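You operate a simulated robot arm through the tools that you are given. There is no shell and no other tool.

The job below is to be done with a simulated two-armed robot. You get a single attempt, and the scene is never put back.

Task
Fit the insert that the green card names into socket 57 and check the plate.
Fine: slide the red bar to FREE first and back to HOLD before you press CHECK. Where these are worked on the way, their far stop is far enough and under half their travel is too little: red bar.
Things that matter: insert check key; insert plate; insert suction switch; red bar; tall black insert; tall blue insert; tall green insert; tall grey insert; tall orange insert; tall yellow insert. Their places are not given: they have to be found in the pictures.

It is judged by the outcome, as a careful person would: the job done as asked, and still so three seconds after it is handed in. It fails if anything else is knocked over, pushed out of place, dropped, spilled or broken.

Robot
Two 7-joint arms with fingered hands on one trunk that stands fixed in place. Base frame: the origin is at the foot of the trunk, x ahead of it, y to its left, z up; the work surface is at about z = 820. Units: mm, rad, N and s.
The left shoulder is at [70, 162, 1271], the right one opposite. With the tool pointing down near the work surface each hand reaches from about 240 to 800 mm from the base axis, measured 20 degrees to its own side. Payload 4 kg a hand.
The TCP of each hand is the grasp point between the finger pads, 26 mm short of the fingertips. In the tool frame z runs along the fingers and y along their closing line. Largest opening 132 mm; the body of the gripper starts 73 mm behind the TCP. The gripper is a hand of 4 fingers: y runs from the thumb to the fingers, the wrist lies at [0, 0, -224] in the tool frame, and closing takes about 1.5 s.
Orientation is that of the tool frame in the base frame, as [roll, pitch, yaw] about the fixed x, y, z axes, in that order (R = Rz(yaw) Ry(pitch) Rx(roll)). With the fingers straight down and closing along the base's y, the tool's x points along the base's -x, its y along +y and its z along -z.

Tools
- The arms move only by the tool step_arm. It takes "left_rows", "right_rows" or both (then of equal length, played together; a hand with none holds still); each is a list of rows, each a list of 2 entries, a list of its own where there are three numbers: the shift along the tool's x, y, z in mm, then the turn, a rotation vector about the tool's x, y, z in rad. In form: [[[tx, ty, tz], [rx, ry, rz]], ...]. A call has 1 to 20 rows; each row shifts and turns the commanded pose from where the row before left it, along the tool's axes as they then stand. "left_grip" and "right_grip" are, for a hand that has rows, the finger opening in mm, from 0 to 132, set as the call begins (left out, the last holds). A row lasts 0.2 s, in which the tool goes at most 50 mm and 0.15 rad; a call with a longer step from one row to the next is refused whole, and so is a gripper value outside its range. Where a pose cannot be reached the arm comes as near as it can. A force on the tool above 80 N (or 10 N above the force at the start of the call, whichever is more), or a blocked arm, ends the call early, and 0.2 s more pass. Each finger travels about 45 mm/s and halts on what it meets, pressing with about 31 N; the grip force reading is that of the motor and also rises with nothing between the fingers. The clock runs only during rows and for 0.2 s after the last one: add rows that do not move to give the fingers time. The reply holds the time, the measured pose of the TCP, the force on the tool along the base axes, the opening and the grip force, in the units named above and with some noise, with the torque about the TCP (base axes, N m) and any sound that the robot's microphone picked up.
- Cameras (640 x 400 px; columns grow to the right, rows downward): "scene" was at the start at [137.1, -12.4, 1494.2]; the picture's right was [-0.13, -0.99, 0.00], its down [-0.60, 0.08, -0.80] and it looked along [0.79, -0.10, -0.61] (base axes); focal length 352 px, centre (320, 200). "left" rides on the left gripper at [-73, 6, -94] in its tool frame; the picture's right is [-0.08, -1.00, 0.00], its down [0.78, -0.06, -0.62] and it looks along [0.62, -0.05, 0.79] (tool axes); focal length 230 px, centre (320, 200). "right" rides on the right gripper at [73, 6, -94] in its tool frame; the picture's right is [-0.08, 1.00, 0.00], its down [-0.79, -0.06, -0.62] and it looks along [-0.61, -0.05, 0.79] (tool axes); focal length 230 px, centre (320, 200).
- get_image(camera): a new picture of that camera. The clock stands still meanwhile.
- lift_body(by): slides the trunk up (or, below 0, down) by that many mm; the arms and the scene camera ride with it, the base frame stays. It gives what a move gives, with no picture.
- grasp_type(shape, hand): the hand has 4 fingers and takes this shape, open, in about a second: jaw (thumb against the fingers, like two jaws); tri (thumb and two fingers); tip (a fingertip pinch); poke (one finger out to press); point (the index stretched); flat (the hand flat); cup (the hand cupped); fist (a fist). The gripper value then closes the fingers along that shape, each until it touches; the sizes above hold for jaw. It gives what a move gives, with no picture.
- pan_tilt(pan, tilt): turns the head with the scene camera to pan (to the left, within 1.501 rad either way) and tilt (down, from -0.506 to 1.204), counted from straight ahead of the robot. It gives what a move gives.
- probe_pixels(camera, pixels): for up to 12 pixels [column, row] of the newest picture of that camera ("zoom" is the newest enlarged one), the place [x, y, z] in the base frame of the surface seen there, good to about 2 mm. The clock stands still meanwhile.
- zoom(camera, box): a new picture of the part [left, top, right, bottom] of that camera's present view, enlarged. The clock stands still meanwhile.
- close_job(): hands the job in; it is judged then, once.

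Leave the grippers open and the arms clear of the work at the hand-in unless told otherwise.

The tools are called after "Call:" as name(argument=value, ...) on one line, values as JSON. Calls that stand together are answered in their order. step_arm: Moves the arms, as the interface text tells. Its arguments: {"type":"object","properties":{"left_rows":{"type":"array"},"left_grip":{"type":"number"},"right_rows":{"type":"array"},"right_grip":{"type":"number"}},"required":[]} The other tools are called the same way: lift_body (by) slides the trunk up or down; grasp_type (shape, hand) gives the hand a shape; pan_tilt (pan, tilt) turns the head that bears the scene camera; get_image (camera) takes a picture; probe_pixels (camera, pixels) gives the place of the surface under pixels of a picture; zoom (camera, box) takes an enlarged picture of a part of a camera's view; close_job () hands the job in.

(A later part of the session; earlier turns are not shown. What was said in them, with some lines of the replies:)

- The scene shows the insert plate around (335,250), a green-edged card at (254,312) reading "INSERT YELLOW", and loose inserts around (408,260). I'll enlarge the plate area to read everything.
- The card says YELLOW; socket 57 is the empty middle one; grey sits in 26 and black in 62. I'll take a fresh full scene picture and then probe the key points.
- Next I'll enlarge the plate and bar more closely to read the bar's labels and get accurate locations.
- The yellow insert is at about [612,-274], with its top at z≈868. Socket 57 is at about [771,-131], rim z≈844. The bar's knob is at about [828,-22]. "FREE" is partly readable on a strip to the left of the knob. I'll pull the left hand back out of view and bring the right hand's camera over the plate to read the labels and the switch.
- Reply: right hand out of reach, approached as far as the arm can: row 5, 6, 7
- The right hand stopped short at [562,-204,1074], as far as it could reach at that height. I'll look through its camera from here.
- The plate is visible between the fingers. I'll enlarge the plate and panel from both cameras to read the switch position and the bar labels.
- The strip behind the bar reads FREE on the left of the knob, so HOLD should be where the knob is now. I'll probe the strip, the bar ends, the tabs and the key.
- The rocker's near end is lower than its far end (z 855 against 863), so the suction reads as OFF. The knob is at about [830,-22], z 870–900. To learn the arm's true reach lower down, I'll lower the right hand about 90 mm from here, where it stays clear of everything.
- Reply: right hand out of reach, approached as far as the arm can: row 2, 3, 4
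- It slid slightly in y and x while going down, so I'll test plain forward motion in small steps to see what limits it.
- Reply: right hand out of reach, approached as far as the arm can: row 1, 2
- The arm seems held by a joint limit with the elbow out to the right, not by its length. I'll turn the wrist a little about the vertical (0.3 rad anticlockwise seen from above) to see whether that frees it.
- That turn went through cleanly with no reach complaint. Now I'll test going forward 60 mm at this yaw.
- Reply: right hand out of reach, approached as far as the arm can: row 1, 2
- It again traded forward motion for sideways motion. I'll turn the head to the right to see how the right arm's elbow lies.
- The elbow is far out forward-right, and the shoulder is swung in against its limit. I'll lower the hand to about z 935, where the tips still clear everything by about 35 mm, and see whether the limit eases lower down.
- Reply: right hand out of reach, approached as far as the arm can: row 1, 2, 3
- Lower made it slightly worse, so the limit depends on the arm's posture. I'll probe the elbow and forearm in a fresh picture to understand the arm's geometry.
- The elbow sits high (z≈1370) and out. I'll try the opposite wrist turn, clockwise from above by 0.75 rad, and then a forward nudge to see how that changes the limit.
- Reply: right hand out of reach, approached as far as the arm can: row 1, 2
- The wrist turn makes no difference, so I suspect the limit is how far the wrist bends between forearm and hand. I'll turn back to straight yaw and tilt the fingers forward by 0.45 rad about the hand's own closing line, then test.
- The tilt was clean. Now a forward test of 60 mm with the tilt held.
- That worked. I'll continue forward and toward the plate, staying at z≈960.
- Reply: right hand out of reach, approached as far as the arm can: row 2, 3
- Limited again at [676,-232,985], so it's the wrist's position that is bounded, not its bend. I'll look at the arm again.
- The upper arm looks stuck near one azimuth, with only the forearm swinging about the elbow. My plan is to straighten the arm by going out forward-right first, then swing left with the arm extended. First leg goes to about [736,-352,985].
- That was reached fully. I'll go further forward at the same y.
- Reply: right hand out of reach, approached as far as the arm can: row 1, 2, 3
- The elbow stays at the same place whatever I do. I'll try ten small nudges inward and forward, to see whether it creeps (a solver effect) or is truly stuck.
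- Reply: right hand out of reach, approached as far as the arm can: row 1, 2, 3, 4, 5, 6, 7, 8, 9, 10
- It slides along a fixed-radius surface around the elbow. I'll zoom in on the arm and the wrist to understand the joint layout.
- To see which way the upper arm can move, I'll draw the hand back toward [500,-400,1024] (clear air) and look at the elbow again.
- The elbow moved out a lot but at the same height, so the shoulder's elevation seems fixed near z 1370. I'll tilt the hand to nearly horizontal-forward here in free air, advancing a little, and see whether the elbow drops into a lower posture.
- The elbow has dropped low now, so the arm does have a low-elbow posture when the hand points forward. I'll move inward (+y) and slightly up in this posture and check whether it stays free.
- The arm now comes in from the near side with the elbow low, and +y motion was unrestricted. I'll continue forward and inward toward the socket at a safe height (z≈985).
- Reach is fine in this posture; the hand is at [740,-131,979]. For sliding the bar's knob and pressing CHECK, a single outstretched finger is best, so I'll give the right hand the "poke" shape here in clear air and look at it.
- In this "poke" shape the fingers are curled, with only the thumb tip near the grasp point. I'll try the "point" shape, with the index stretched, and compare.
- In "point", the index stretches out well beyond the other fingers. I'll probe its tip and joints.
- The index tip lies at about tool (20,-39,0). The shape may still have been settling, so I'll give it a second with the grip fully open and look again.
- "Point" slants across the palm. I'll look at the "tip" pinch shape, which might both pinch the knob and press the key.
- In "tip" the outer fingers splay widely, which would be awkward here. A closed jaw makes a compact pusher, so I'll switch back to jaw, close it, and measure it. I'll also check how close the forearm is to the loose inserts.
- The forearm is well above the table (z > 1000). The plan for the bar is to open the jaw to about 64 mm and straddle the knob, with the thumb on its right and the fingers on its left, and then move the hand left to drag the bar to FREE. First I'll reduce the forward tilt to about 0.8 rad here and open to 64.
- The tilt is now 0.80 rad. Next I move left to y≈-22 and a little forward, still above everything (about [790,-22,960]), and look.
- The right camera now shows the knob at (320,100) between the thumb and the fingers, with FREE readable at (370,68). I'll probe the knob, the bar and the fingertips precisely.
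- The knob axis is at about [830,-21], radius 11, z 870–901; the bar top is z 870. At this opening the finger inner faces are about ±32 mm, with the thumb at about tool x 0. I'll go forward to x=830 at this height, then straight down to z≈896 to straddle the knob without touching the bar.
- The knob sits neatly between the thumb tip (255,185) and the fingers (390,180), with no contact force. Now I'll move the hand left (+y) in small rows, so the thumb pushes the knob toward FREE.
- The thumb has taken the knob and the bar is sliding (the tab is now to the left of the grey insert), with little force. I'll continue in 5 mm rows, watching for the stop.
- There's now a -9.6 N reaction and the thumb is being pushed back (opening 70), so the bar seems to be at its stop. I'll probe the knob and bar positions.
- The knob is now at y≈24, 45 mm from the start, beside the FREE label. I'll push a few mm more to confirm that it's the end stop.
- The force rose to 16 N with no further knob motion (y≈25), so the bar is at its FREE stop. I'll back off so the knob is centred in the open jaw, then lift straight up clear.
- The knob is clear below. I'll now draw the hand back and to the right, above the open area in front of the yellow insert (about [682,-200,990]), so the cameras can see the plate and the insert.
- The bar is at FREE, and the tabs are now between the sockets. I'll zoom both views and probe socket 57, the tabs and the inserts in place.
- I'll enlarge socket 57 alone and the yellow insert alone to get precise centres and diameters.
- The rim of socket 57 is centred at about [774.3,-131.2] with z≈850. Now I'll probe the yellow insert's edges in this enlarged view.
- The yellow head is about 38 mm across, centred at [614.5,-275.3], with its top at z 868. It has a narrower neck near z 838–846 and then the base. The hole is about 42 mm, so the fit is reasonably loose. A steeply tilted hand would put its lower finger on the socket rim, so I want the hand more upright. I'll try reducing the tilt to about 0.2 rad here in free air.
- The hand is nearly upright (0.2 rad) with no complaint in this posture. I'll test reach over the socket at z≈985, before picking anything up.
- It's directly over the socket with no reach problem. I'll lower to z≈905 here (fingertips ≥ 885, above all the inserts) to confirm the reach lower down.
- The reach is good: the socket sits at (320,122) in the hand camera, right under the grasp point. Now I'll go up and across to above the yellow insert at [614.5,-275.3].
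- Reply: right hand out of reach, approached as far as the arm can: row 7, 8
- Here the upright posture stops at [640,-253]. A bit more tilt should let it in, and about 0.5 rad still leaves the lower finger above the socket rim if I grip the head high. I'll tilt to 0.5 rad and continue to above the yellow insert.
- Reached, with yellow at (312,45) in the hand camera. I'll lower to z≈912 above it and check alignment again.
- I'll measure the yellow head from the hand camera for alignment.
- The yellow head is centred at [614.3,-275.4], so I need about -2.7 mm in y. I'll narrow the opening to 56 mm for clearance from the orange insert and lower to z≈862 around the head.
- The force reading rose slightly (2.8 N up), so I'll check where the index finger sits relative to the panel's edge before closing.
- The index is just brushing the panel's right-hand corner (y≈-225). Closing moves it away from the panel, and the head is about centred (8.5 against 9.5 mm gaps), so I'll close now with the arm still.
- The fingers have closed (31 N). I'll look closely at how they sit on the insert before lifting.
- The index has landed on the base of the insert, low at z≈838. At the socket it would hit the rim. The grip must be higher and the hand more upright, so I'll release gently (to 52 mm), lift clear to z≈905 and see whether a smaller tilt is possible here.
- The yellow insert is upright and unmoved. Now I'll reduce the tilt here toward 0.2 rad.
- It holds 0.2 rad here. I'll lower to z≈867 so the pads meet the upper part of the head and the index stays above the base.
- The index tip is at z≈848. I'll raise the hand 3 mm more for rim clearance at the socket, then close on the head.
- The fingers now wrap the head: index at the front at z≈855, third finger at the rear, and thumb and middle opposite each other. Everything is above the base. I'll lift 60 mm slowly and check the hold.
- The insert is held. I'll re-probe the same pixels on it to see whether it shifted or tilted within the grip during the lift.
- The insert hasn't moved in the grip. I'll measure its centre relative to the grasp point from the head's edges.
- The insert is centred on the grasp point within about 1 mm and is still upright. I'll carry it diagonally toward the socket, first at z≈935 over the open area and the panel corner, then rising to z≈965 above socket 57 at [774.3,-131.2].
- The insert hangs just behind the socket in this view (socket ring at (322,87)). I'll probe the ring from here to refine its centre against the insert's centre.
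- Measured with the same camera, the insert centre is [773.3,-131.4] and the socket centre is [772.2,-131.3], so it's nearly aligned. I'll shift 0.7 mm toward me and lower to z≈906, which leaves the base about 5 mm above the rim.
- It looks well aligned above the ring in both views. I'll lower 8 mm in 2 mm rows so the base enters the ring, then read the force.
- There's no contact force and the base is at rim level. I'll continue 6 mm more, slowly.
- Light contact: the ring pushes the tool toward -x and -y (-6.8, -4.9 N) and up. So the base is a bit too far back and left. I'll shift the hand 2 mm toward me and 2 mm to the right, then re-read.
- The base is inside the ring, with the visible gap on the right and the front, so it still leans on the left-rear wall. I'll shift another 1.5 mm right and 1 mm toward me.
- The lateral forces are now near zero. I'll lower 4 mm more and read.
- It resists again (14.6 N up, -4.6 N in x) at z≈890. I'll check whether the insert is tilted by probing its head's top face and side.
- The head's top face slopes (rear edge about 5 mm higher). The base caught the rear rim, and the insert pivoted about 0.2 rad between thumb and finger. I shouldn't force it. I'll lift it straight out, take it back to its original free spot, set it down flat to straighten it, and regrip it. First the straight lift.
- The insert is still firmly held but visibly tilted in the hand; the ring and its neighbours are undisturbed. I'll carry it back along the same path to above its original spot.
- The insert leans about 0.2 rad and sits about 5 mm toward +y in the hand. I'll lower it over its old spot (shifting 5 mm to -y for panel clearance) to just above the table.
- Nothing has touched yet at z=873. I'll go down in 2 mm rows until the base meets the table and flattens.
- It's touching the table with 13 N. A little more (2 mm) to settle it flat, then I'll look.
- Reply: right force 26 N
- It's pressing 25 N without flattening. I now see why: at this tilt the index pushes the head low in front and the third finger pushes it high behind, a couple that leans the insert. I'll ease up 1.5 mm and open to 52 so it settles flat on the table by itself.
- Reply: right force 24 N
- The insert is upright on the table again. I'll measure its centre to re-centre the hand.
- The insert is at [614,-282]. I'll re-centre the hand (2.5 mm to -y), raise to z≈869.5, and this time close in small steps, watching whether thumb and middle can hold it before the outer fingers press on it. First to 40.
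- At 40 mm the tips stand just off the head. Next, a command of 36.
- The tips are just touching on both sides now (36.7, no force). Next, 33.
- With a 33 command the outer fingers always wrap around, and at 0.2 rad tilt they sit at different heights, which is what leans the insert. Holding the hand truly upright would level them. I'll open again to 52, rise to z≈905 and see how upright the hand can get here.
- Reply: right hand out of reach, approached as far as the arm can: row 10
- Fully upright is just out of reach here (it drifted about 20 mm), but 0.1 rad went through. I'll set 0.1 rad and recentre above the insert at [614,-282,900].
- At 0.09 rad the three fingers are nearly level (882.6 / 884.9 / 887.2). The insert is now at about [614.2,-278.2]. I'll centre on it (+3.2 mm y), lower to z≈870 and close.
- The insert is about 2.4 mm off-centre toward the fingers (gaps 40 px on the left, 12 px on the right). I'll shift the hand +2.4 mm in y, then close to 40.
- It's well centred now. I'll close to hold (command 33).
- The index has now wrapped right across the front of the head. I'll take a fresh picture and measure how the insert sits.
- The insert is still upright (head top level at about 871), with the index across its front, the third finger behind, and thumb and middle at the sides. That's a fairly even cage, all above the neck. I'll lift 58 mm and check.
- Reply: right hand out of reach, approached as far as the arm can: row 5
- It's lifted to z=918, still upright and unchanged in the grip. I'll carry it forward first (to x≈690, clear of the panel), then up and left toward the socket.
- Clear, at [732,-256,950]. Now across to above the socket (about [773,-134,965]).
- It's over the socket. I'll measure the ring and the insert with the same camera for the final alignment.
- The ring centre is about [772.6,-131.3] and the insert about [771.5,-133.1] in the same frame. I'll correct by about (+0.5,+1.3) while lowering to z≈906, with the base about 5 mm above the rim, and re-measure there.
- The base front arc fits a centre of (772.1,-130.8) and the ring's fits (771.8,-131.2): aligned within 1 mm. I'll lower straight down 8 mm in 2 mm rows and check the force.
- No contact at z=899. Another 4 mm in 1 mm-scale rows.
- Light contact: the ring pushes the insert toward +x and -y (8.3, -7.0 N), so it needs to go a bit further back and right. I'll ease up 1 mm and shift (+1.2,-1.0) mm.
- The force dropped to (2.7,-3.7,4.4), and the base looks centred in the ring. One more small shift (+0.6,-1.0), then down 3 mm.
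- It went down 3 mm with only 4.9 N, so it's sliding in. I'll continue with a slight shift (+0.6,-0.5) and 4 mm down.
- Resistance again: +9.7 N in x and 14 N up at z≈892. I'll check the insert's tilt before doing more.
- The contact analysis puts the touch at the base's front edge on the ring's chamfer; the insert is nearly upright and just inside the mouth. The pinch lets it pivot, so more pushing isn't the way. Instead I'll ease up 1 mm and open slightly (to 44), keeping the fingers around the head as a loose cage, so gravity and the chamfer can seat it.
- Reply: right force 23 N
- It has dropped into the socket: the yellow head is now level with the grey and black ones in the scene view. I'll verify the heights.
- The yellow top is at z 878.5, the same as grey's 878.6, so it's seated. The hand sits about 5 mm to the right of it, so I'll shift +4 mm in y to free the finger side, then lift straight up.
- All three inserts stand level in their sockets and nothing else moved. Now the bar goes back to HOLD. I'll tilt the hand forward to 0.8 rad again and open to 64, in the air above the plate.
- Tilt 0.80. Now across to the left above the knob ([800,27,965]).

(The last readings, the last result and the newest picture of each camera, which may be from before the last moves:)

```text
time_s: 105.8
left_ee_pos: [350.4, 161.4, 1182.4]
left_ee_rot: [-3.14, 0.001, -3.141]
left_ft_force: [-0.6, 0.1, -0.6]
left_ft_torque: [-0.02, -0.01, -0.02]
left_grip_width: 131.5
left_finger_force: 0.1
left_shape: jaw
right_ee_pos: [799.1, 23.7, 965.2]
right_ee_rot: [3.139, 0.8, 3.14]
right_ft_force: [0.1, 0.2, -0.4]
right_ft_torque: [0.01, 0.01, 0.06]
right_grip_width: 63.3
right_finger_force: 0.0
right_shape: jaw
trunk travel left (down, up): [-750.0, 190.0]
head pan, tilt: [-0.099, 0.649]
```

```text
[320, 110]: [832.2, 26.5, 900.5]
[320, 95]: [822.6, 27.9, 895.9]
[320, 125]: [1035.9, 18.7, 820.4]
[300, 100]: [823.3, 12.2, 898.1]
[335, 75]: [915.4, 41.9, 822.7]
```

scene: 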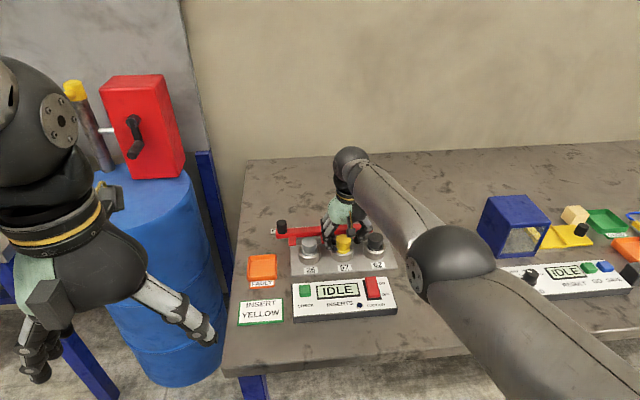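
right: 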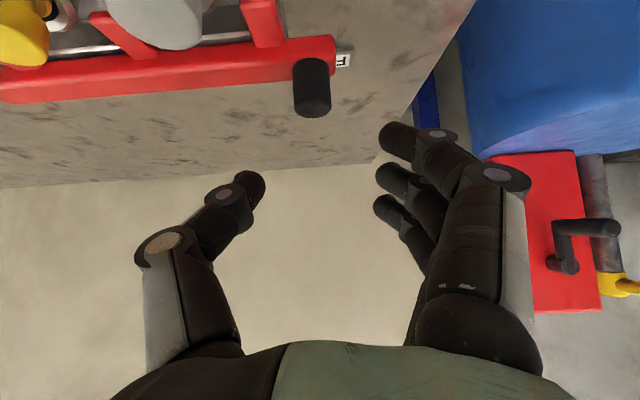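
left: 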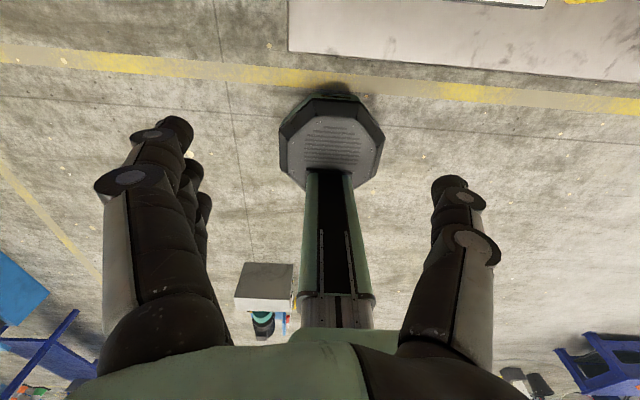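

The knob is at about y 22, between the open thumb and fingers. I'll go forward to x=830 and then down to z≈896, as before.

Call:
step_arm(right_rows=[[[-10.8, 0, 11.1], [0, 0, 0]], [[-10.8, 0, 11.1], [0, 0, 0]], [[12.4, 0, 12.0], [0, 0, 0]], [[12.4, 0, 12.0], [0, 0, 0]], [[12.4, 0, 12.0], [0, 0, 0]], [[12.4, 0, 12.0], [0, 0, 0]], [[0, 0, 0], [0, 0, 0]]])

Call:
get_image(camera="right")

```text
time_s: 107.4
left_ee_pos: [350.5, 162.1, 1182.5]
left_ee_rot: [-3.141, 0.001, 3.141]
left_ft_force: [0.0, 0.4, -0.5]
left_ft_torque: [0.01, 0.02, 0.0]
left_grip_width: 131.7
left_finger_force: 0.0
left_shape: jaw
right_ee_pos: [830.1, 26.2, 896.4]
right_ee_rot: [-3.141, 0.799, -3.141]
right_ft_force: [-0.3, 0.0, -0.5]
right_ft_torque: [-0.04, 0.0, -0.02]
right_grip_width: 63.1
right_finger_force: 0.0
right_shape: jaw
trunk travel left (down, up): [-750.0, 190.0]
head pan, tilt: [-0.099, 0.649]
```

```text
taken
```

right: 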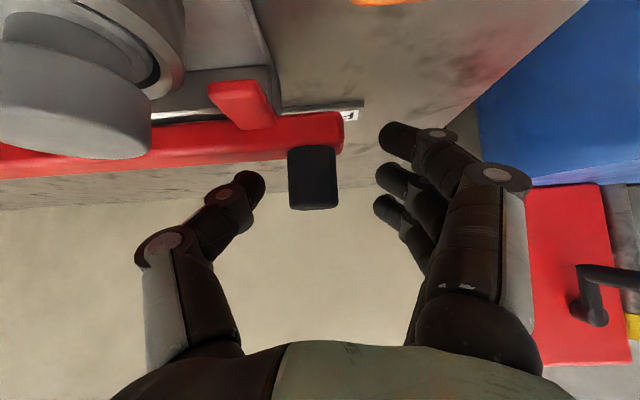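

The knob is between thumb and fingers again. Now I move right (-y) in small rows, so the fingers push the knob toward HOLD.

Call:
step_arm(right_rows=[[[0, -8, 0], [0, 0, 0]], [[0, -8, 0], [0, 0, 0]], [[0, -6, 0], [0, 0, 0]], [[0, -6, 0], [0, 0, 0]], [[0, -6, 0], [0, 0, 0]], [[0, -6, 0], [0, 0, 0]], [[0, 0, 0], [0, 0, 0]]])

Call:
get_image(camera="right")

```text
time_s: 109.0
left_ee_pos: [349.1, 160.6, 1183.0]
left_ee_rot: [3.141, 0.001, 3.141]
left_ft_force: [0.7, 0.5, -0.6]
left_ft_torque: [0.03, -0.01, 0.0]
left_grip_width: 131.6
left_finger_force: 0.1
left_shape: jaw
right_ee_pos: [829.3, -13.8, 895.5]
right_ee_rot: [-3.14, 0.799, 3.139]
right_ft_force: [-0.1, 0.2, 0.1]
right_ft_torque: [-0.01, -0.01, 0.0]
right_grip_width: 63.5
right_finger_force: 0.0
right_shape: jaw
trunk travel left (down, up): [-750.0, 190.0]
head pan, tilt: [-0.099, 0.649]
```

```text
taken
```

right: 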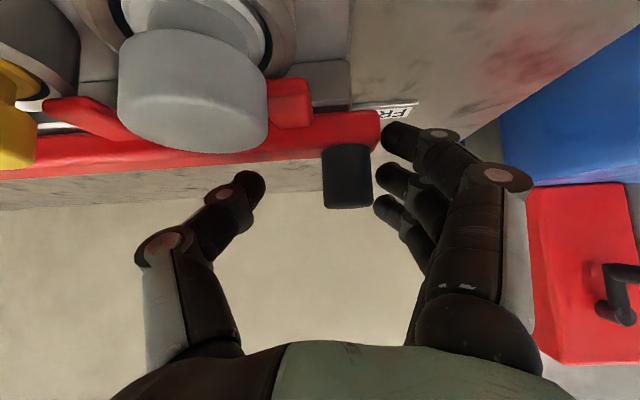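

The fingers have the knob and the bar is sliding back. I'll continue.

Call:
step_arm(right_rows=[[[0, -5, 0], [0, 0, 0]], [[0, -5, 0], [0, 0, 0]], [[0, -5, 0], [0, 0, 0]], [[0, -4, 0], [0, 0, 0]], [[0, 0, 0], [0, 0, 0]]])

Call:
get_image(camera="right")

```text
time_s: 110.2
left_ee_pos: [349.7, 162.6, 1182.4]
left_ee_rot: [3.141, -0.002, 3.141]
left_ft_force: [0.2, 0.2, -0.5]
left_ft_torque: [0.05, 0.0, 0.02]
left_grip_width: 131.9
left_finger_force: 0.1
left_shape: jaw
right_ee_pos: [829.6, -34.7, 896.7]
right_ee_rot: [3.141, 0.799, -3.141]
right_ft_force: [-0.7, 0.4, 0.2]
right_ft_torque: [0.02, -0.02, 0.01]
right_grip_width: 63.5
right_finger_force: 0.1
right_shape: jaw
trunk travel left (down, up): [-750.0, 190.0]
head pan, tilt: [-0.099, 0.649]
```

```text
taken
```

right: 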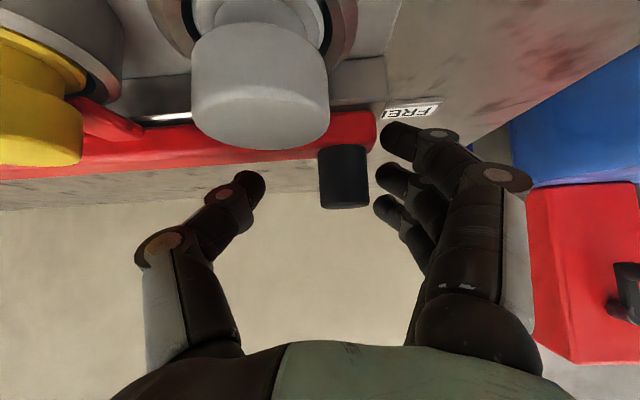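

Nearly there; the grey tab is sliding behind its head. I'll go on in 3 mm rows, watching for the stop.

Call:
step_arm(right_rows=[[[0, -3, 0], [0, 0, 0]], [[0, -3, 0], [0, 0, 0]], [[0, -3, 0], [0, 0, 0]], [[0, 0, 0], [0, 0, 0]]])

Call:
get_image(camera="right")

Call:
probe_pixels(camera="right", pixels=[[340, 190], [335, 175], [345, 200], [350, 180]])

```text
time_s: 111.2
left_ee_pos: [350.2, 162.1, 1183.5]
left_ee_rot: [3.141, 0.001, 3.141]
left_ft_force: [0.3, 0.6, 0.2]
left_ft_torque: [0.01, -0.05, -0.02]
left_grip_width: 131.9
left_finger_force: 0.1
left_shape: jaw
right_ee_pos: [829.1, -42.4, 895.8]
right_ee_rot: [-3.141, 0.801, -3.141]
right_ft_force: [0.0, 2.8, 0.2]
right_ft_torque: [0.12, 0.01, -0.01]
right_grip_width: 65.4
right_finger_force: 0.1
right_shape: jaw
trunk travel left (down, up): [-750.0, 190.0]
head pan, tilt: [-0.099, 0.649]
```

```text
taken
```

right: 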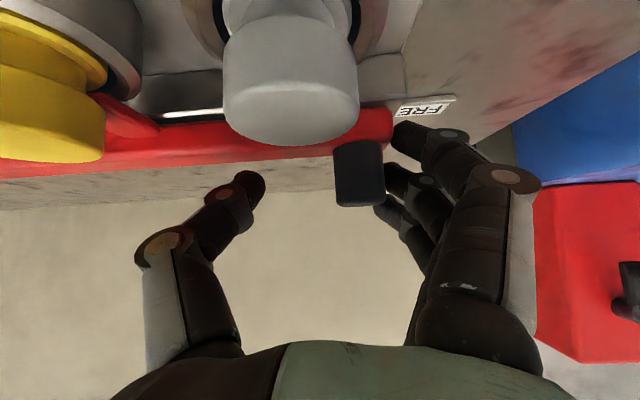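

```text
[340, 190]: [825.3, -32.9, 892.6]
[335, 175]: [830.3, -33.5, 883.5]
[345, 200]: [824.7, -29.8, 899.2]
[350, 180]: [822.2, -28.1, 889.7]
```

The reaction is rising (2.8 N, fingers deflecting) and the knob is back at y≈-22, its original HOLD place. A few mm more to confirm the stop.

Call:
step_arm(right_rows=[[[0, -3, 0], [0, 0, 0]], [[0, -2, 0], [0, 0, 0]], [[0, 0, 0], [0, 0, 0]]])

Call:
get_image(camera="right")

Call:
probe_pixels(camera="right", pixels=[[345, 190], [343, 180], [365, 185], [385, 185]])

```text
time_s: 112.0
left_ee_pos: [348.8, 163.7, 1181.9]
left_ee_rot: [-3.139, 0.0, -3.141]
left_ft_force: [0.4, -0.1, 0.2]
left_ft_torque: [0.02, -0.05, 0.02]
left_grip_width: 131.6
left_finger_force: 0.1
left_shape: jaw
right_ee_pos: [829.9, -45.1, 895.4]
right_ee_rot: [-3.141, 0.8, -3.14]
right_ft_force: [-0.7, 6.9, 1.0]
right_ft_torque: [0.2, 0.01, 0.05]
right_grip_width: 67.1
right_finger_force: 0.0
right_shape: jaw
trunk travel left (down, up): [-750.0, 190.0]
head pan, tilt: [-0.099, 0.649]
```

```text
taken
```

right: 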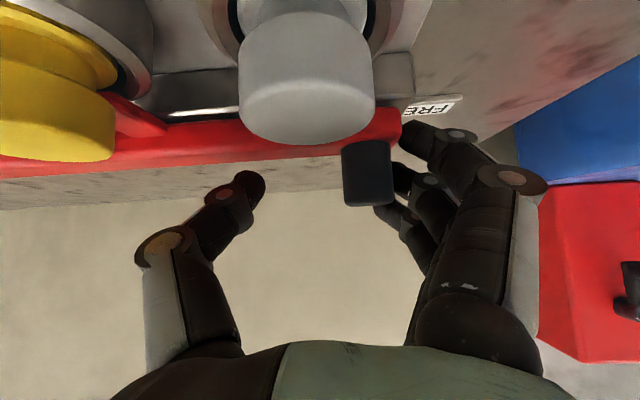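

```text
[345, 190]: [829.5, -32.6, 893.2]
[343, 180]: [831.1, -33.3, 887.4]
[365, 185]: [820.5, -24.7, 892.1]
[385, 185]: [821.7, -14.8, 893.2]
```

The knob didn't move (edge still at y -33) with 6.9 N, so the bar is at the HOLD stop. I'll back off to centre on the knob, lift straight up, and look at the whole plate.

Call:
step_arm(right_rows=[[[0, 8, 0], [0, 0, 0]], [[0, 8, 0], [0, 0, 0]], [[0, 7, 0], [0, 0, 0]], [[-12.2, 0, -11.8], [0, 0, 0]], [[-12.2, 0, -11.8], [0, 0, 0]], [[-12.2, 0, -11.8], [0, 0, 0]], [[-12.2, 0, -11.8], [0, 0, 0]], [[-12.2, 0, -11.8], [0, 0, 0]]])

Call:
get_image(camera="right")

```text
time_s: 113.8
left_ee_pos: [349.8, 162.5, 1181.7]
left_ee_rot: [3.141, -0.001, 3.14]
left_ft_force: [0.9, 0.4, -0.2]
left_ft_torque: [0.0, 0.05, 0.01]
left_grip_width: 131.9
left_finger_force: 0.0
left_shape: jaw
right_ee_pos: [830.8, -24.0, 981.2]
right_ee_rot: [-3.142, 0.8, 3.141]
right_ft_force: [0.8, -0.3, -0.5]
right_ft_torque: [0.02, 0.02, -0.02]
right_grip_width: 63.8
right_finger_force: 0.1
right_shape: jaw
trunk travel left (down, up): [-750.0, 190.0]
head pan, tilt: [-0.099, 0.649]
```

```text
taken
```

right: 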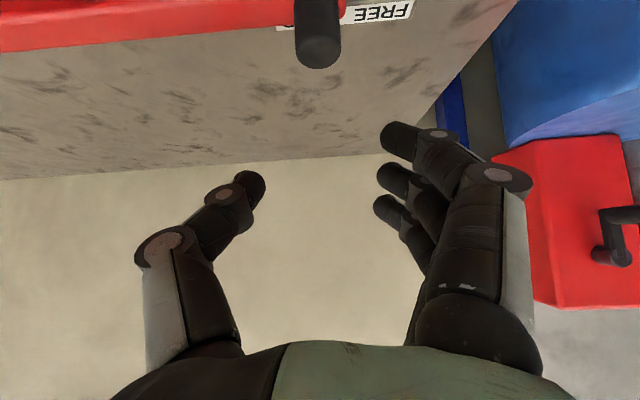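

The hand is clear. For the CHECK key I'll use the "poke" shape: measured earlier, its thumb tip sits at the grasp point with the other fingers tucked behind. First I'll draw back to above the panel and look at the plate and the display.

Call:
step_arm(right_rows=[[[20.9, -10, -21.5], [0, 0, 0]], [[20.9, -10, -21.5], [0, 0, 0]], [[20.9, -10, -21.5], [0, 0, 0]], [[20.9, -10, -21.5], [0, 0, 0]], [[20.9, -10, -21.5], [0, 0, 0]]])

Call:
get_image(camera="scene")

Call:
zoom(camera="scene", box=[225, 205, 415, 325])

Call:
get_image(camera="right")

```text
time_s: 115.0
left_ee_pos: [349.1, 161.2, 1183.2]
left_ee_rot: [-3.141, 0.0, 3.141]
left_ft_force: [1.0, 0.4, -0.3]
left_ft_torque: [-0.02, 0.0, 0.0]
left_grip_width: 131.8
left_finger_force: 0.0
left_shape: jaw
right_ee_pos: [678.9, -73.7, 984.6]
right_ee_rot: [-3.139, 0.799, 3.139]
right_ft_force: [-1.0, -0.2, -0.2]
right_ft_torque: [0.0, 0.0, 0.0]
right_grip_width: 63.7
right_finger_force: 0.1
right_shape: jaw
trunk travel left (down, up): [-750.0, 190.0]
head pan, tilt: [-0.099, 0.649]
```

```text
taken
```

scene: 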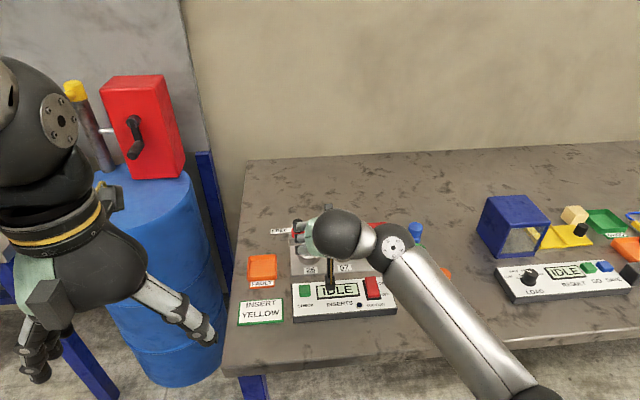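

```text
3.33 times, centred on (320, 265) of scene
```

zoom: 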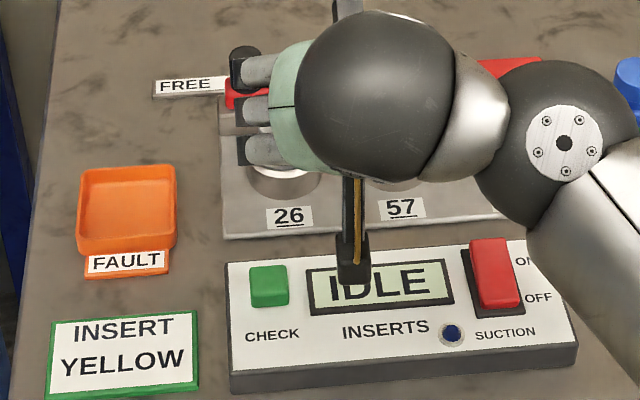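

```text
taken
```

right: 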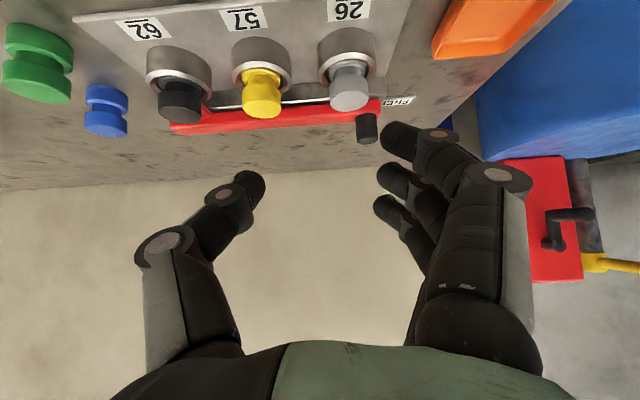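

All three inserts are in place, the bar is at HOLD and the display still reads IDLE. Next I set the "poke" shape here, then bring the hand more upright over the CHECK key at [641,-26.5,857].

Call:
grasp_type(hand="right", shape="poke")

Call:
step_arm(right_rows=[[[0, 0, 0], [0, 0.12, 0]], [[0, 0, 0], [0, 0.12, 0]], [[0, 0, 0], [0, 0.12, 0]], [[0, 0, 0], [0, 0.12, 0]], [[0, 0, 0], [0, 0, 0]]])

Call:
get_image(camera="right")

```text
time_s: 115.9
left_ee_pos: [349.5, 163.3, 1182.3]
left_ee_rot: [3.14, -0.001, 3.141]
left_ft_force: [-0.1, 0.7, 0.2]
left_ft_torque: [0.02, -0.01, 0.02]
left_grip_width: 132.1
left_finger_force: 0.1
left_shape: jaw
right_ee_pos: [680.1, -74.3, 983.2]
right_ee_rot: [3.14, 0.799, 3.141]
right_ft_force: [0.4, 0.5, 0.1]
right_ft_torque: [0.02, 0.01, -0.02]
right_grip_width: 0.0
right_finger_force: 0.0
right_shape: poke
trunk travel left (down, up): [-750.0, 190.0]
head pan, tilt: [-0.099, 0.649]
```

```text
time_s: 117.1
left_ee_pos: [349.9, 162.5, 1182.3]
left_ee_rot: [-3.141, -0.001, 3.141]
left_ft_force: [-0.8, 0.1, -0.1]
left_ft_torque: [-0.01, 0.0, 0.01]
left_grip_width: 131.6
left_finger_force: 0.0
left_shape: jaw
right_ee_pos: [678.9, -74.2, 981.3]
right_ee_rot: [3.142, 0.317, -3.14]
right_ft_force: [0.9, -0.2, -0.1]
right_ft_torque: [0.0, 0.03, -0.01]
right_grip_width: 0.0
right_finger_force: 0.0
right_shape: poke
trunk travel left (down, up): [-750.0, 190.0]
head pan, tilt: [-0.099, 0.649]
```

```text
taken
```

right: 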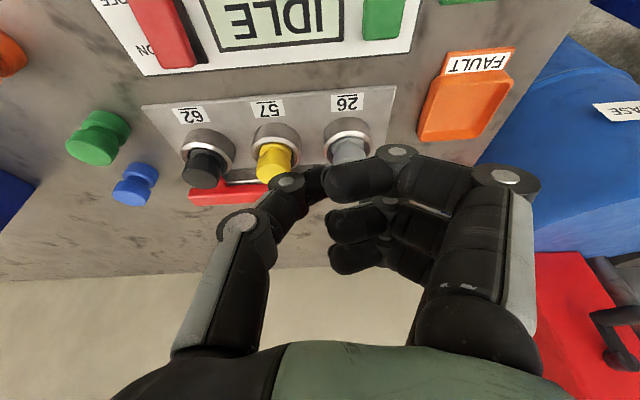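

In the poke shape the thumb tip is at (315,180), with the curled fingers behind it. I'll probe these to know exactly which part comes lowest.

Call:
probe_pixels(camera="right", pixels=[[318, 178], [310, 185], [298, 190], [288, 182], [345, 180], [370, 180], [398, 152], [430, 175], [500, 178], [350, 220], [240, 220]])

```text
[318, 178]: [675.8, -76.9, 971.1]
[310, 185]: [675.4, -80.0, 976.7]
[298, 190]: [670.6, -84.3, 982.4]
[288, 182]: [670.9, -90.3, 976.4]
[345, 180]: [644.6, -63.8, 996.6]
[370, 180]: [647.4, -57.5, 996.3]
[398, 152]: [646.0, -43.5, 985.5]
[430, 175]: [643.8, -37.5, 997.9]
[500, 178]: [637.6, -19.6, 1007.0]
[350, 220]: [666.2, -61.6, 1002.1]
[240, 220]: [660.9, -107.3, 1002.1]
```

The thumb tip is 10 mm below the grasp point and leads everything else by at least 14 mm, which is good for pressing. I'll move so it's over the CHECK key: grasp point to about [643,-24,941].

Call:
step_arm(right_rows=[[[15.5, 16.7, 8.9], [0, 0, 0]], [[15.5, 16.7, 8.9], [0, 0, 0]], [[15.5, 16.7, 8.9], [0, 0, 0]], [[0, 0, 0], [0, 0, 0]]])

Call:
get_image(camera="right")

Call:
get_image(camera="scene")

```text
time_s: 118.1
left_ee_pos: [350.3, 161.5, 1182.7]
left_ee_rot: [-3.141, 0.001, 3.14]
left_ft_force: [-0.1, -0.2, 0.4]
left_ft_torque: [-0.01, 0.02, -0.01]
left_grip_width: 132.0
left_finger_force: 0.1
left_shape: jaw
right_ee_pos: [642.1, -23.0, 940.1]
right_ee_rot: [3.141, 0.318, 3.139]
right_ft_force: [0.4, -0.2, -0.4]
right_ft_torque: [0.01, 0.01, 0.0]
right_grip_width: 0.0
right_finger_force: 0.1
right_shape: poke
trunk travel left (down, up): [-750.0, 190.0]
head pan, tilt: [-0.099, 0.649]
```

```text
taken
```

right: 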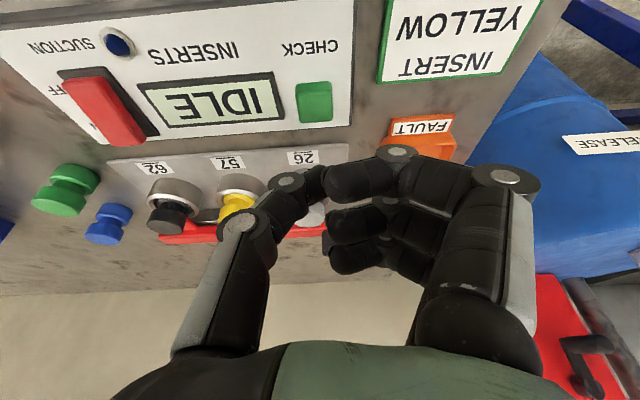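

```text
taken
```

scene: 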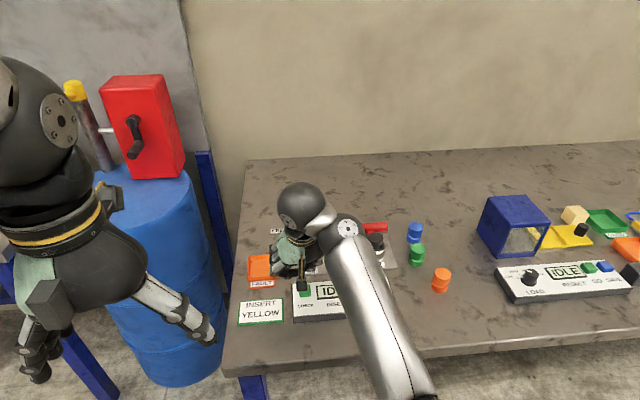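

The CHECK key is visible at (313,102). I'll probe its extents and the surrounding panel.

Call:
probe_pixels(camera="right", pixels=[[313, 102], [299, 87], [328, 84], [302, 118], [329, 115], [313, 88], [340, 100], [290, 105], [313, 130], [285, 95], [318, 180]])

```text
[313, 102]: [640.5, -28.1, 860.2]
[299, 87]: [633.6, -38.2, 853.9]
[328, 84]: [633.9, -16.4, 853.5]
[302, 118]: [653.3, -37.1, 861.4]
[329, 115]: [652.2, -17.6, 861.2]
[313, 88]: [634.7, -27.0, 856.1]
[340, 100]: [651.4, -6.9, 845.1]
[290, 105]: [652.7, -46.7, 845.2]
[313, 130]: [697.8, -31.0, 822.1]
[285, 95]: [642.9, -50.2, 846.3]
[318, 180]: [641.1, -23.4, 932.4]
```

The key top is centred at about [644,-27.3] at z 860, 14 mm proud of the panel. I'll shift (+2,-2) and lower so the thumb tip is about 5 mm above it.

Call:
step_arm(right_rows=[[[2.1, -2, 12.8], [0, 0, 0]], [[4, 0, 12.16], [0, 0, 0]], [[4, 0, 12.16], [0, 0, 0]], [[4, 0, 12.16], [0, 0, 0]], [[4, 0, 12.16], [0, 0, 0]], [[0, 0, 0], [0, 0, 0]]])

Call:
get_image(camera="right")

Call:
zoom(camera="scene", box=[240, 220, 380, 330])

```text
time_s: 119.5
left_ee_pos: [348.1, 162.6, 1182.0]
left_ee_rot: [-3.141, 0.0, 3.141]
left_ft_force: [0.4, -0.1, 0.3]
left_ft_torque: [0.02, 0.01, 0.02]
left_grip_width: 132.2
left_finger_force: 0.0
left_shape: jaw
right_ee_pos: [645.1, -25.3, 880.4]
right_ee_rot: [3.139, 0.324, 3.14]
right_ft_force: [1.3, -1.8, 13.6]
right_ft_torque: [0.01, -0.07, 0.0]
right_grip_width: 0.0
right_finger_force: 0.1
right_shape: poke
trunk travel left (down, up): [-750.0, 190.0]
head pan, tilt: [-0.099, 0.649]
heard: click
```

```text
taken
```

right: 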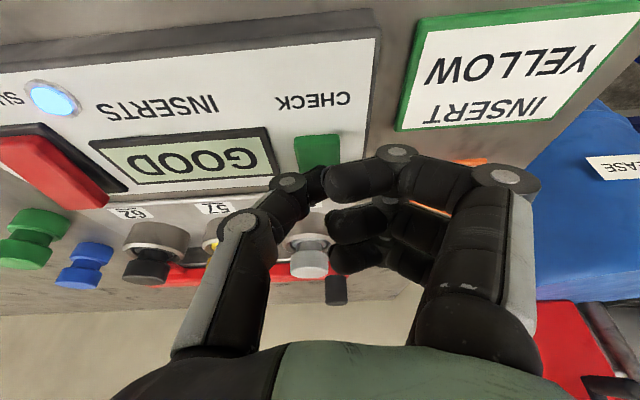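

```text
3.64 times, centred on (310, 275) of scene
```

zoom: 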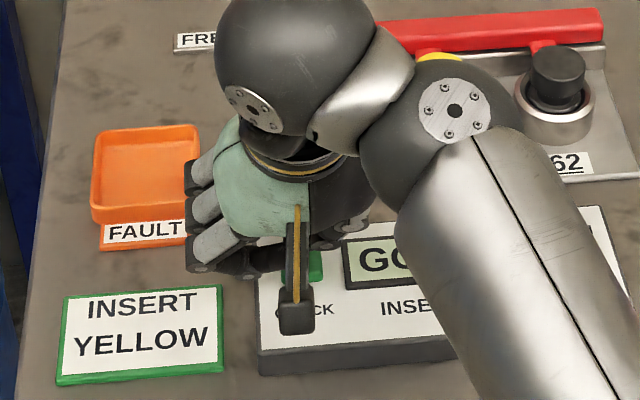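

The key was reached a little early: a click was heard, the display now reads GOOD and the lamp is lit. I'll lift the hand straight up off the key.

Call:
step_arm(right_rows=[[[-1.6, 0, -4.75], [0, 0, 0]], [[-4, 0, -12.16], [0, 0, 0]], [[-4.7, 0, -14.25], [0, 0, 0]], [[-4.7, 0, -14.25], [0, 0, 0]], [[-4.7, 0, -14.25], [0, 0, 0]], [[-4.7, 0, -14.25], [0, 0, 0]], [[0, 0, 0], [0, 0, 0]]])

Call:
get_image(camera="right")

```text
time_s: 121.1
left_ee_pos: [348.8, 161.9, 1182.2]
left_ee_rot: [3.141, 0.001, -3.141]
left_ft_force: [0.5, 0.1, -0.4]
left_ft_torque: [0.02, -0.03, 0.02]
left_grip_width: 131.8
left_finger_force: 0.1
left_shape: jaw
right_ee_pos: [646.9, -26.5, 953.7]
right_ee_rot: [-3.14, 0.321, -3.141]
right_ft_force: [-0.3, -0.7, 0.0]
right_ft_torque: [-0.03, 0.02, 0.0]
right_grip_width: 0.1
right_finger_force: 0.2
right_shape: poke
trunk travel left (down, up): [-750.0, 190.0]
head pan, tilt: [-0.099, 0.649]
```

```text
taken
```

right: 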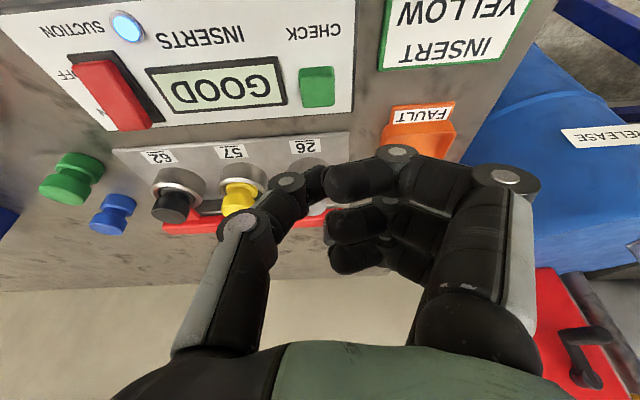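

GOOD stays displayed, with the bar at HOLD. Now I'll take the arm clear: first tilt forward to 0.8 rad while rising a bit, then restore the open jaw shape.

Call:
step_arm(right_rows=[[[-2, 0, -6], [0, -0.12, 0]], [[-3, 0, -6], [0, -0.12, 0]], [[-4, 0, -6], [0, -0.12, 0]], [[-4, 0, -5], [0, -0.12, 0]], [[0, 0, 0], [0, 0, 0]]])

Call:
get_image(camera="scene")

```text
time_s: 122.3
left_ee_pos: [350.7, 162.6, 1181.7]
left_ee_rot: [-3.14, 0.0, -3.141]
left_ft_force: [-0.3, 0.4, -0.7]
left_ft_torque: [0.01, 0.01, 0.0]
left_grip_width: 131.9
left_finger_force: 0.0
left_shape: jaw
right_ee_pos: [646.8, -25.3, 980.9]
right_ee_rot: [-3.141, 0.801, -3.141]
right_ft_force: [0.5, 0.4, 0.7]
right_ft_torque: [0.01, 0.01, 0.0]
right_grip_width: 0.0
right_finger_force: 0.0
right_shape: poke
trunk travel left (down, up): [-750.0, 190.0]
head pan, tilt: [-0.099, 0.649]
```

```text
taken
```

scene: 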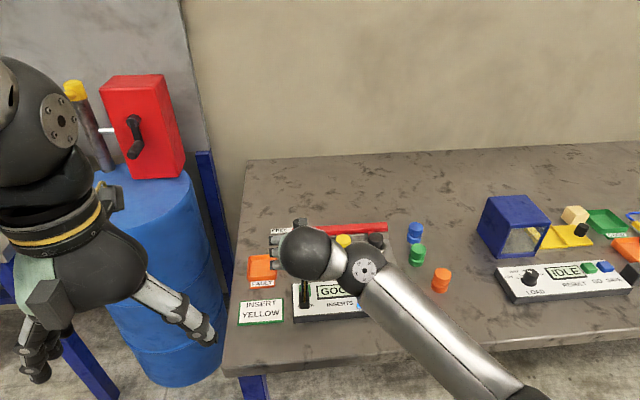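

I'll draw the right hand back and up, away from the table's work, toward about [487,-265,1077].

Call:
step_arm(right_rows=[[[5.3, -30, -22.7], [0, 0, 0]], [[5.3, -30, -22.7], [0, 0, 0]], [[5.3, -30, -22.7], [0, 0, 0]], [[5.3, -30, -22.7], [0, 0, 0]], [[5.3, -30, -22.7], [0, 0, 0]], [[5.3, -30, -22.7], [0, 0, 0]], [[5.3, -30, -22.7], [0, 0, 0]], [[5.3, -30, -22.7], [0, 0, 0]]])

Call:
get_image(camera="scene")

```text
time_s: 124.1
left_ee_pos: [351.0, 160.0, 1181.9]
left_ee_rot: [3.138, -0.002, 3.139]
left_ft_force: [-0.2, -0.4, 1.0]
left_ft_torque: [0.03, 0.02, -0.03]
left_grip_width: 131.8
left_finger_force: 0.2
left_shape: jaw
right_ee_pos: [498.1, -324.9, 1073.8]
right_ee_rot: [-2.866, 0.763, -2.99]
right_ft_force: [-0.4, 0.3, 0.7]
right_ft_torque: [-0.01, -0.02, 0.02]
right_grip_width: 0.0
right_finger_force: 0.1
right_shape: poke
right hand out of reach, approached as far as the arm can: row 8
trunk travel left (down, up): [-750.0, 190.0]
head pan, tilt: [-0.099, 0.649]
stopped in row 8 (right hand): the arm was blocked; the commanded pose is now the measured one
```

```text
taken
```

scene: 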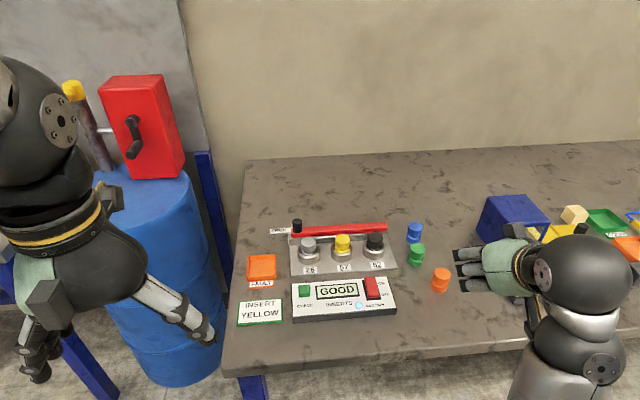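

The arm reported a block in the last row: no force at the hand, and the orientation is a little off. I'll look to the right at the arm and the neighbouring station before anything else.

Call:
pan_tilt(pan=-0.75, tilt=0.75)

Call:
get_image(camera="scene")

Call:
get_image(camera="right")

```text
time_s: 125.2
left_ee_pos: [350.1, 161.3, 1182.8]
left_ee_rot: [3.141, 0.001, -3.141]
left_ft_force: [0.3, 0.4, 0.5]
left_ft_torque: [-0.01, 0.0, -0.03]
left_grip_width: 131.8
left_finger_force: 0.0
left_shape: jaw
right_ee_pos: [498.3, -322.7, 1075.2]
right_ee_rot: [-2.865, 0.762, -2.99]
right_ft_force: [-0.5, -1.3, 0.1]
right_ft_torque: [-0.01, -0.02, -0.04]
right_grip_width: 0.0
right_finger_force: 0.1
right_shape: poke
trunk travel left (down, up): [-750.0, 190.0]
head pan, tilt: [-0.75, 0.75]
```

```text
taken
```

scene: 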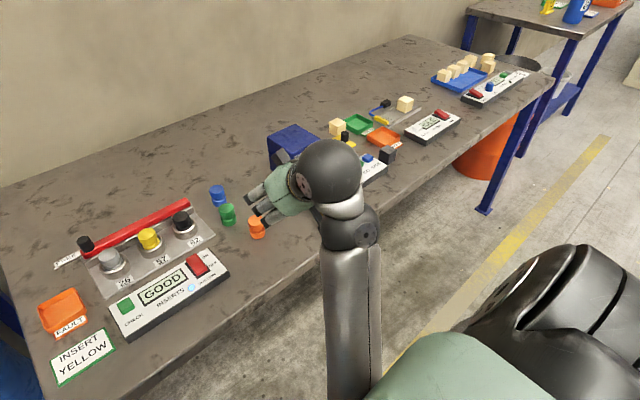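

```text
taken
```

right: 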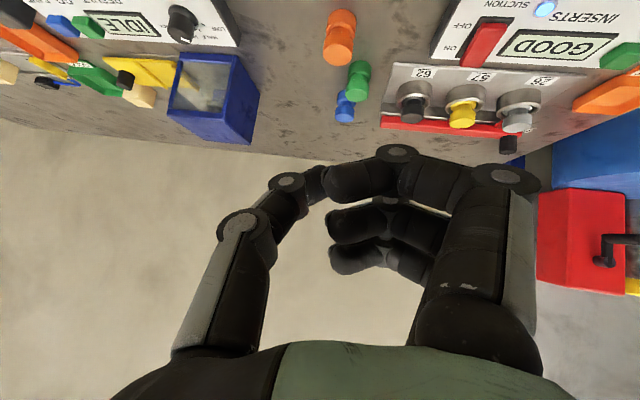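

Nothing on the table was disturbed: the hand is in free air at z 1075 and the low elbow is near the robot's own trunk. I'll ease the hand a little up and inward to relieve the blocked posture, and restore the jaw shape, open.

Call:
step_arm(right_rows=[[[-10, 8, -8], [0, 0, 0]], [[-10, 8, -8], [0, 0, 0]], [[0, 0, 0], [0, 0, 0]]])

Call:
grasp_type(hand="right", shape="jaw")

Call:
get_image(camera="scene")

```text
time_s: 125.6
left_ee_pos: [350.5, 161.6, 1181.7]
left_ee_rot: [-3.141, 0.0, -3.141]
left_ft_force: [-0.6, -0.2, -0.1]
left_ft_torque: [0.01, 0.03, -0.01]
left_grip_width: 131.7
left_finger_force: 0.0
left_shape: jaw
right_ee_pos: [491.8, -370.9, 1100.1]
right_ee_rot: [-2.632, 0.718, -2.893]
right_ft_force: [0.2, -0.1, -0.4]
right_ft_torque: [0.03, 0.0, -0.01]
right_grip_width: 0.0
right_finger_force: 0.0
right_shape: poke
trunk travel left (down, up): [-750.0, 190.0]
head pan, tilt: [-0.75, 0.75]
stopped in row 2 (right hand): the arm was blocked; the commanded pose is now the measured one
```

```text
time_s: 126.5
left_ee_pos: [349.2, 163.1, 1181.4]
left_ee_rot: [3.141, 0.002, -3.141]
left_ft_force: [0.9, 0.6, -0.2]
left_ft_torque: [0.02, 0.01, 0.0]
left_grip_width: 131.9
left_finger_force: 0.0
left_shape: jaw
right_ee_pos: [492.0, -369.7, 1100.8]
right_ee_rot: [-2.634, 0.718, -2.894]
right_ft_force: [-0.1, 0.4, -0.6]
right_ft_torque: [-0.02, -0.01, 0.0]
right_grip_width: 131.8
right_finger_force: 0.0
right_shape: jaw
trunk travel left (down, up): [-750.0, 190.0]
head pan, tilt: [-0.75, 0.75]
```

```text
taken
```

scene: 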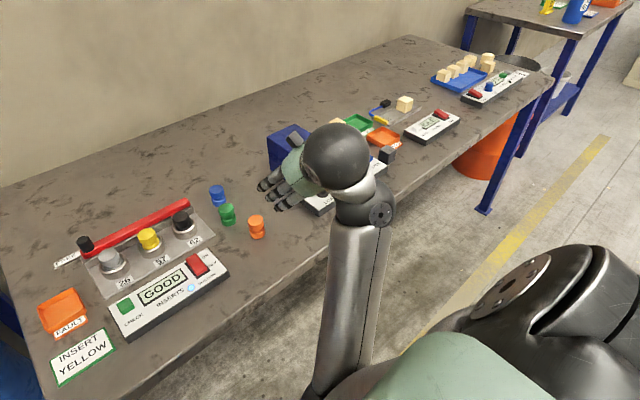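

The hand is open at [492,-370,1100], well above the table, and nothing was touched. I'll do a last close look at the plate, panel and loose inserts before handing in.

Call:
pan_tilt(pan=-0.15, tilt=0.65)

Call:
get_image(camera="scene")

Call:
zoom(camera="scene", box=[240, 200, 440, 325])

```text
time_s: 127.5
left_ee_pos: [350.0, 161.1, 1182.9]
left_ee_rot: [3.139, 0.001, -3.141]
left_ft_force: [-0.1, 0.4, -0.6]
left_ft_torque: [-0.02, 0.02, 0.02]
left_grip_width: 132.0
left_finger_force: 0.0
left_shape: jaw
right_ee_pos: [490.8, -370.4, 1099.2]
right_ee_rot: [-2.635, 0.717, -2.895]
right_ft_force: [0.1, 0.0, -0.8]
right_ft_torque: [-0.01, 0.01, -0.03]
right_grip_width: 131.8
right_finger_force: 0.1
right_shape: jaw
trunk travel left (down, up): [-750.0, 190.0]
head pan, tilt: [-0.15, 0.649]
```

```text
taken
```

scene: 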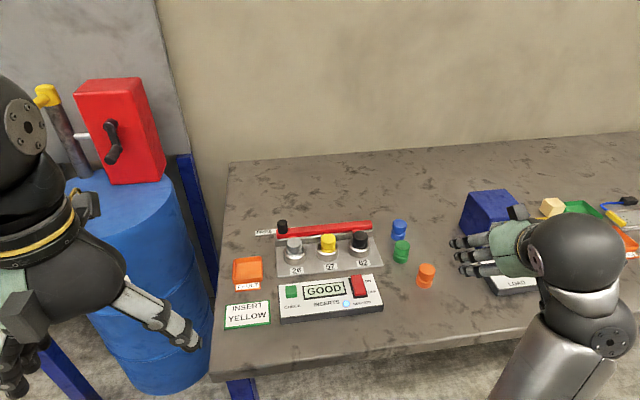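

```text
3.20 times, centred on (340, 262) of scene
```

zoom: 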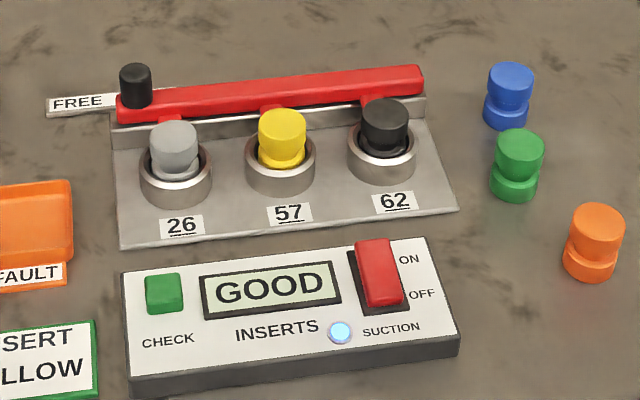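

The display reads GOOD, yellow sits in 57 under the tab, the bar is at HOLD and the others are in place. One last check that the suction rocker is unchanged and the heights of the inserts are right.

Call:
probe_pixels(camera="zoom", pixels=[[373, 250], [385, 295], [282, 115], [172, 128], [383, 105], [135, 70], [597, 210], [518, 133], [510, 68]])

```text
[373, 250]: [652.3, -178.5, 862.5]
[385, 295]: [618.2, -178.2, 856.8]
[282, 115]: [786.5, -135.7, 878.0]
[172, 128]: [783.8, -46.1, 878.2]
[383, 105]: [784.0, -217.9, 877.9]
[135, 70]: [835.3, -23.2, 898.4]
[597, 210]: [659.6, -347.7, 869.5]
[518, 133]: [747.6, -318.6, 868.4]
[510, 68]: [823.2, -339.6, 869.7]
```

All three seated inserts are level (z≈878), the knob is back at its HOLD position, the rocker is unchanged, and the loose inserts stand where they were. Both grippers are open and the arms are clear of the work, so I'm handing in.

Call:
close_job()

```text
The job is handed in.
```

The yellow insert named on the green card is seated in socket 57, and the plate check reads GOOD.

- **Order:** I slid the red bar to its FREE stop, fitted the insert, slid the bar back to its HOLD stop, then pressed CHECK.
- **Fit:** The first attempt caught on the socket rim, so I took the insert back to the table, regripped it and seated it on the second try. It now stands level with the grey and black inserts (tops at about z 878).
- **Everything else:** The grey and black inserts, the loose blue, green and orange ones, and the suction switch (still OFF) are where they started. The lamp next to SUCTION lit up when CHECK was pressed. While lining up to pick the yellow insert, a finger lightly brushed the corner of the panel, which did not shift.
- **Arms:** Both grippers are open and clear of the work. The right arm reported being blocked twice while I drew it back. Nothing on the table was touched, and it stopped about 280 mm above the surface.
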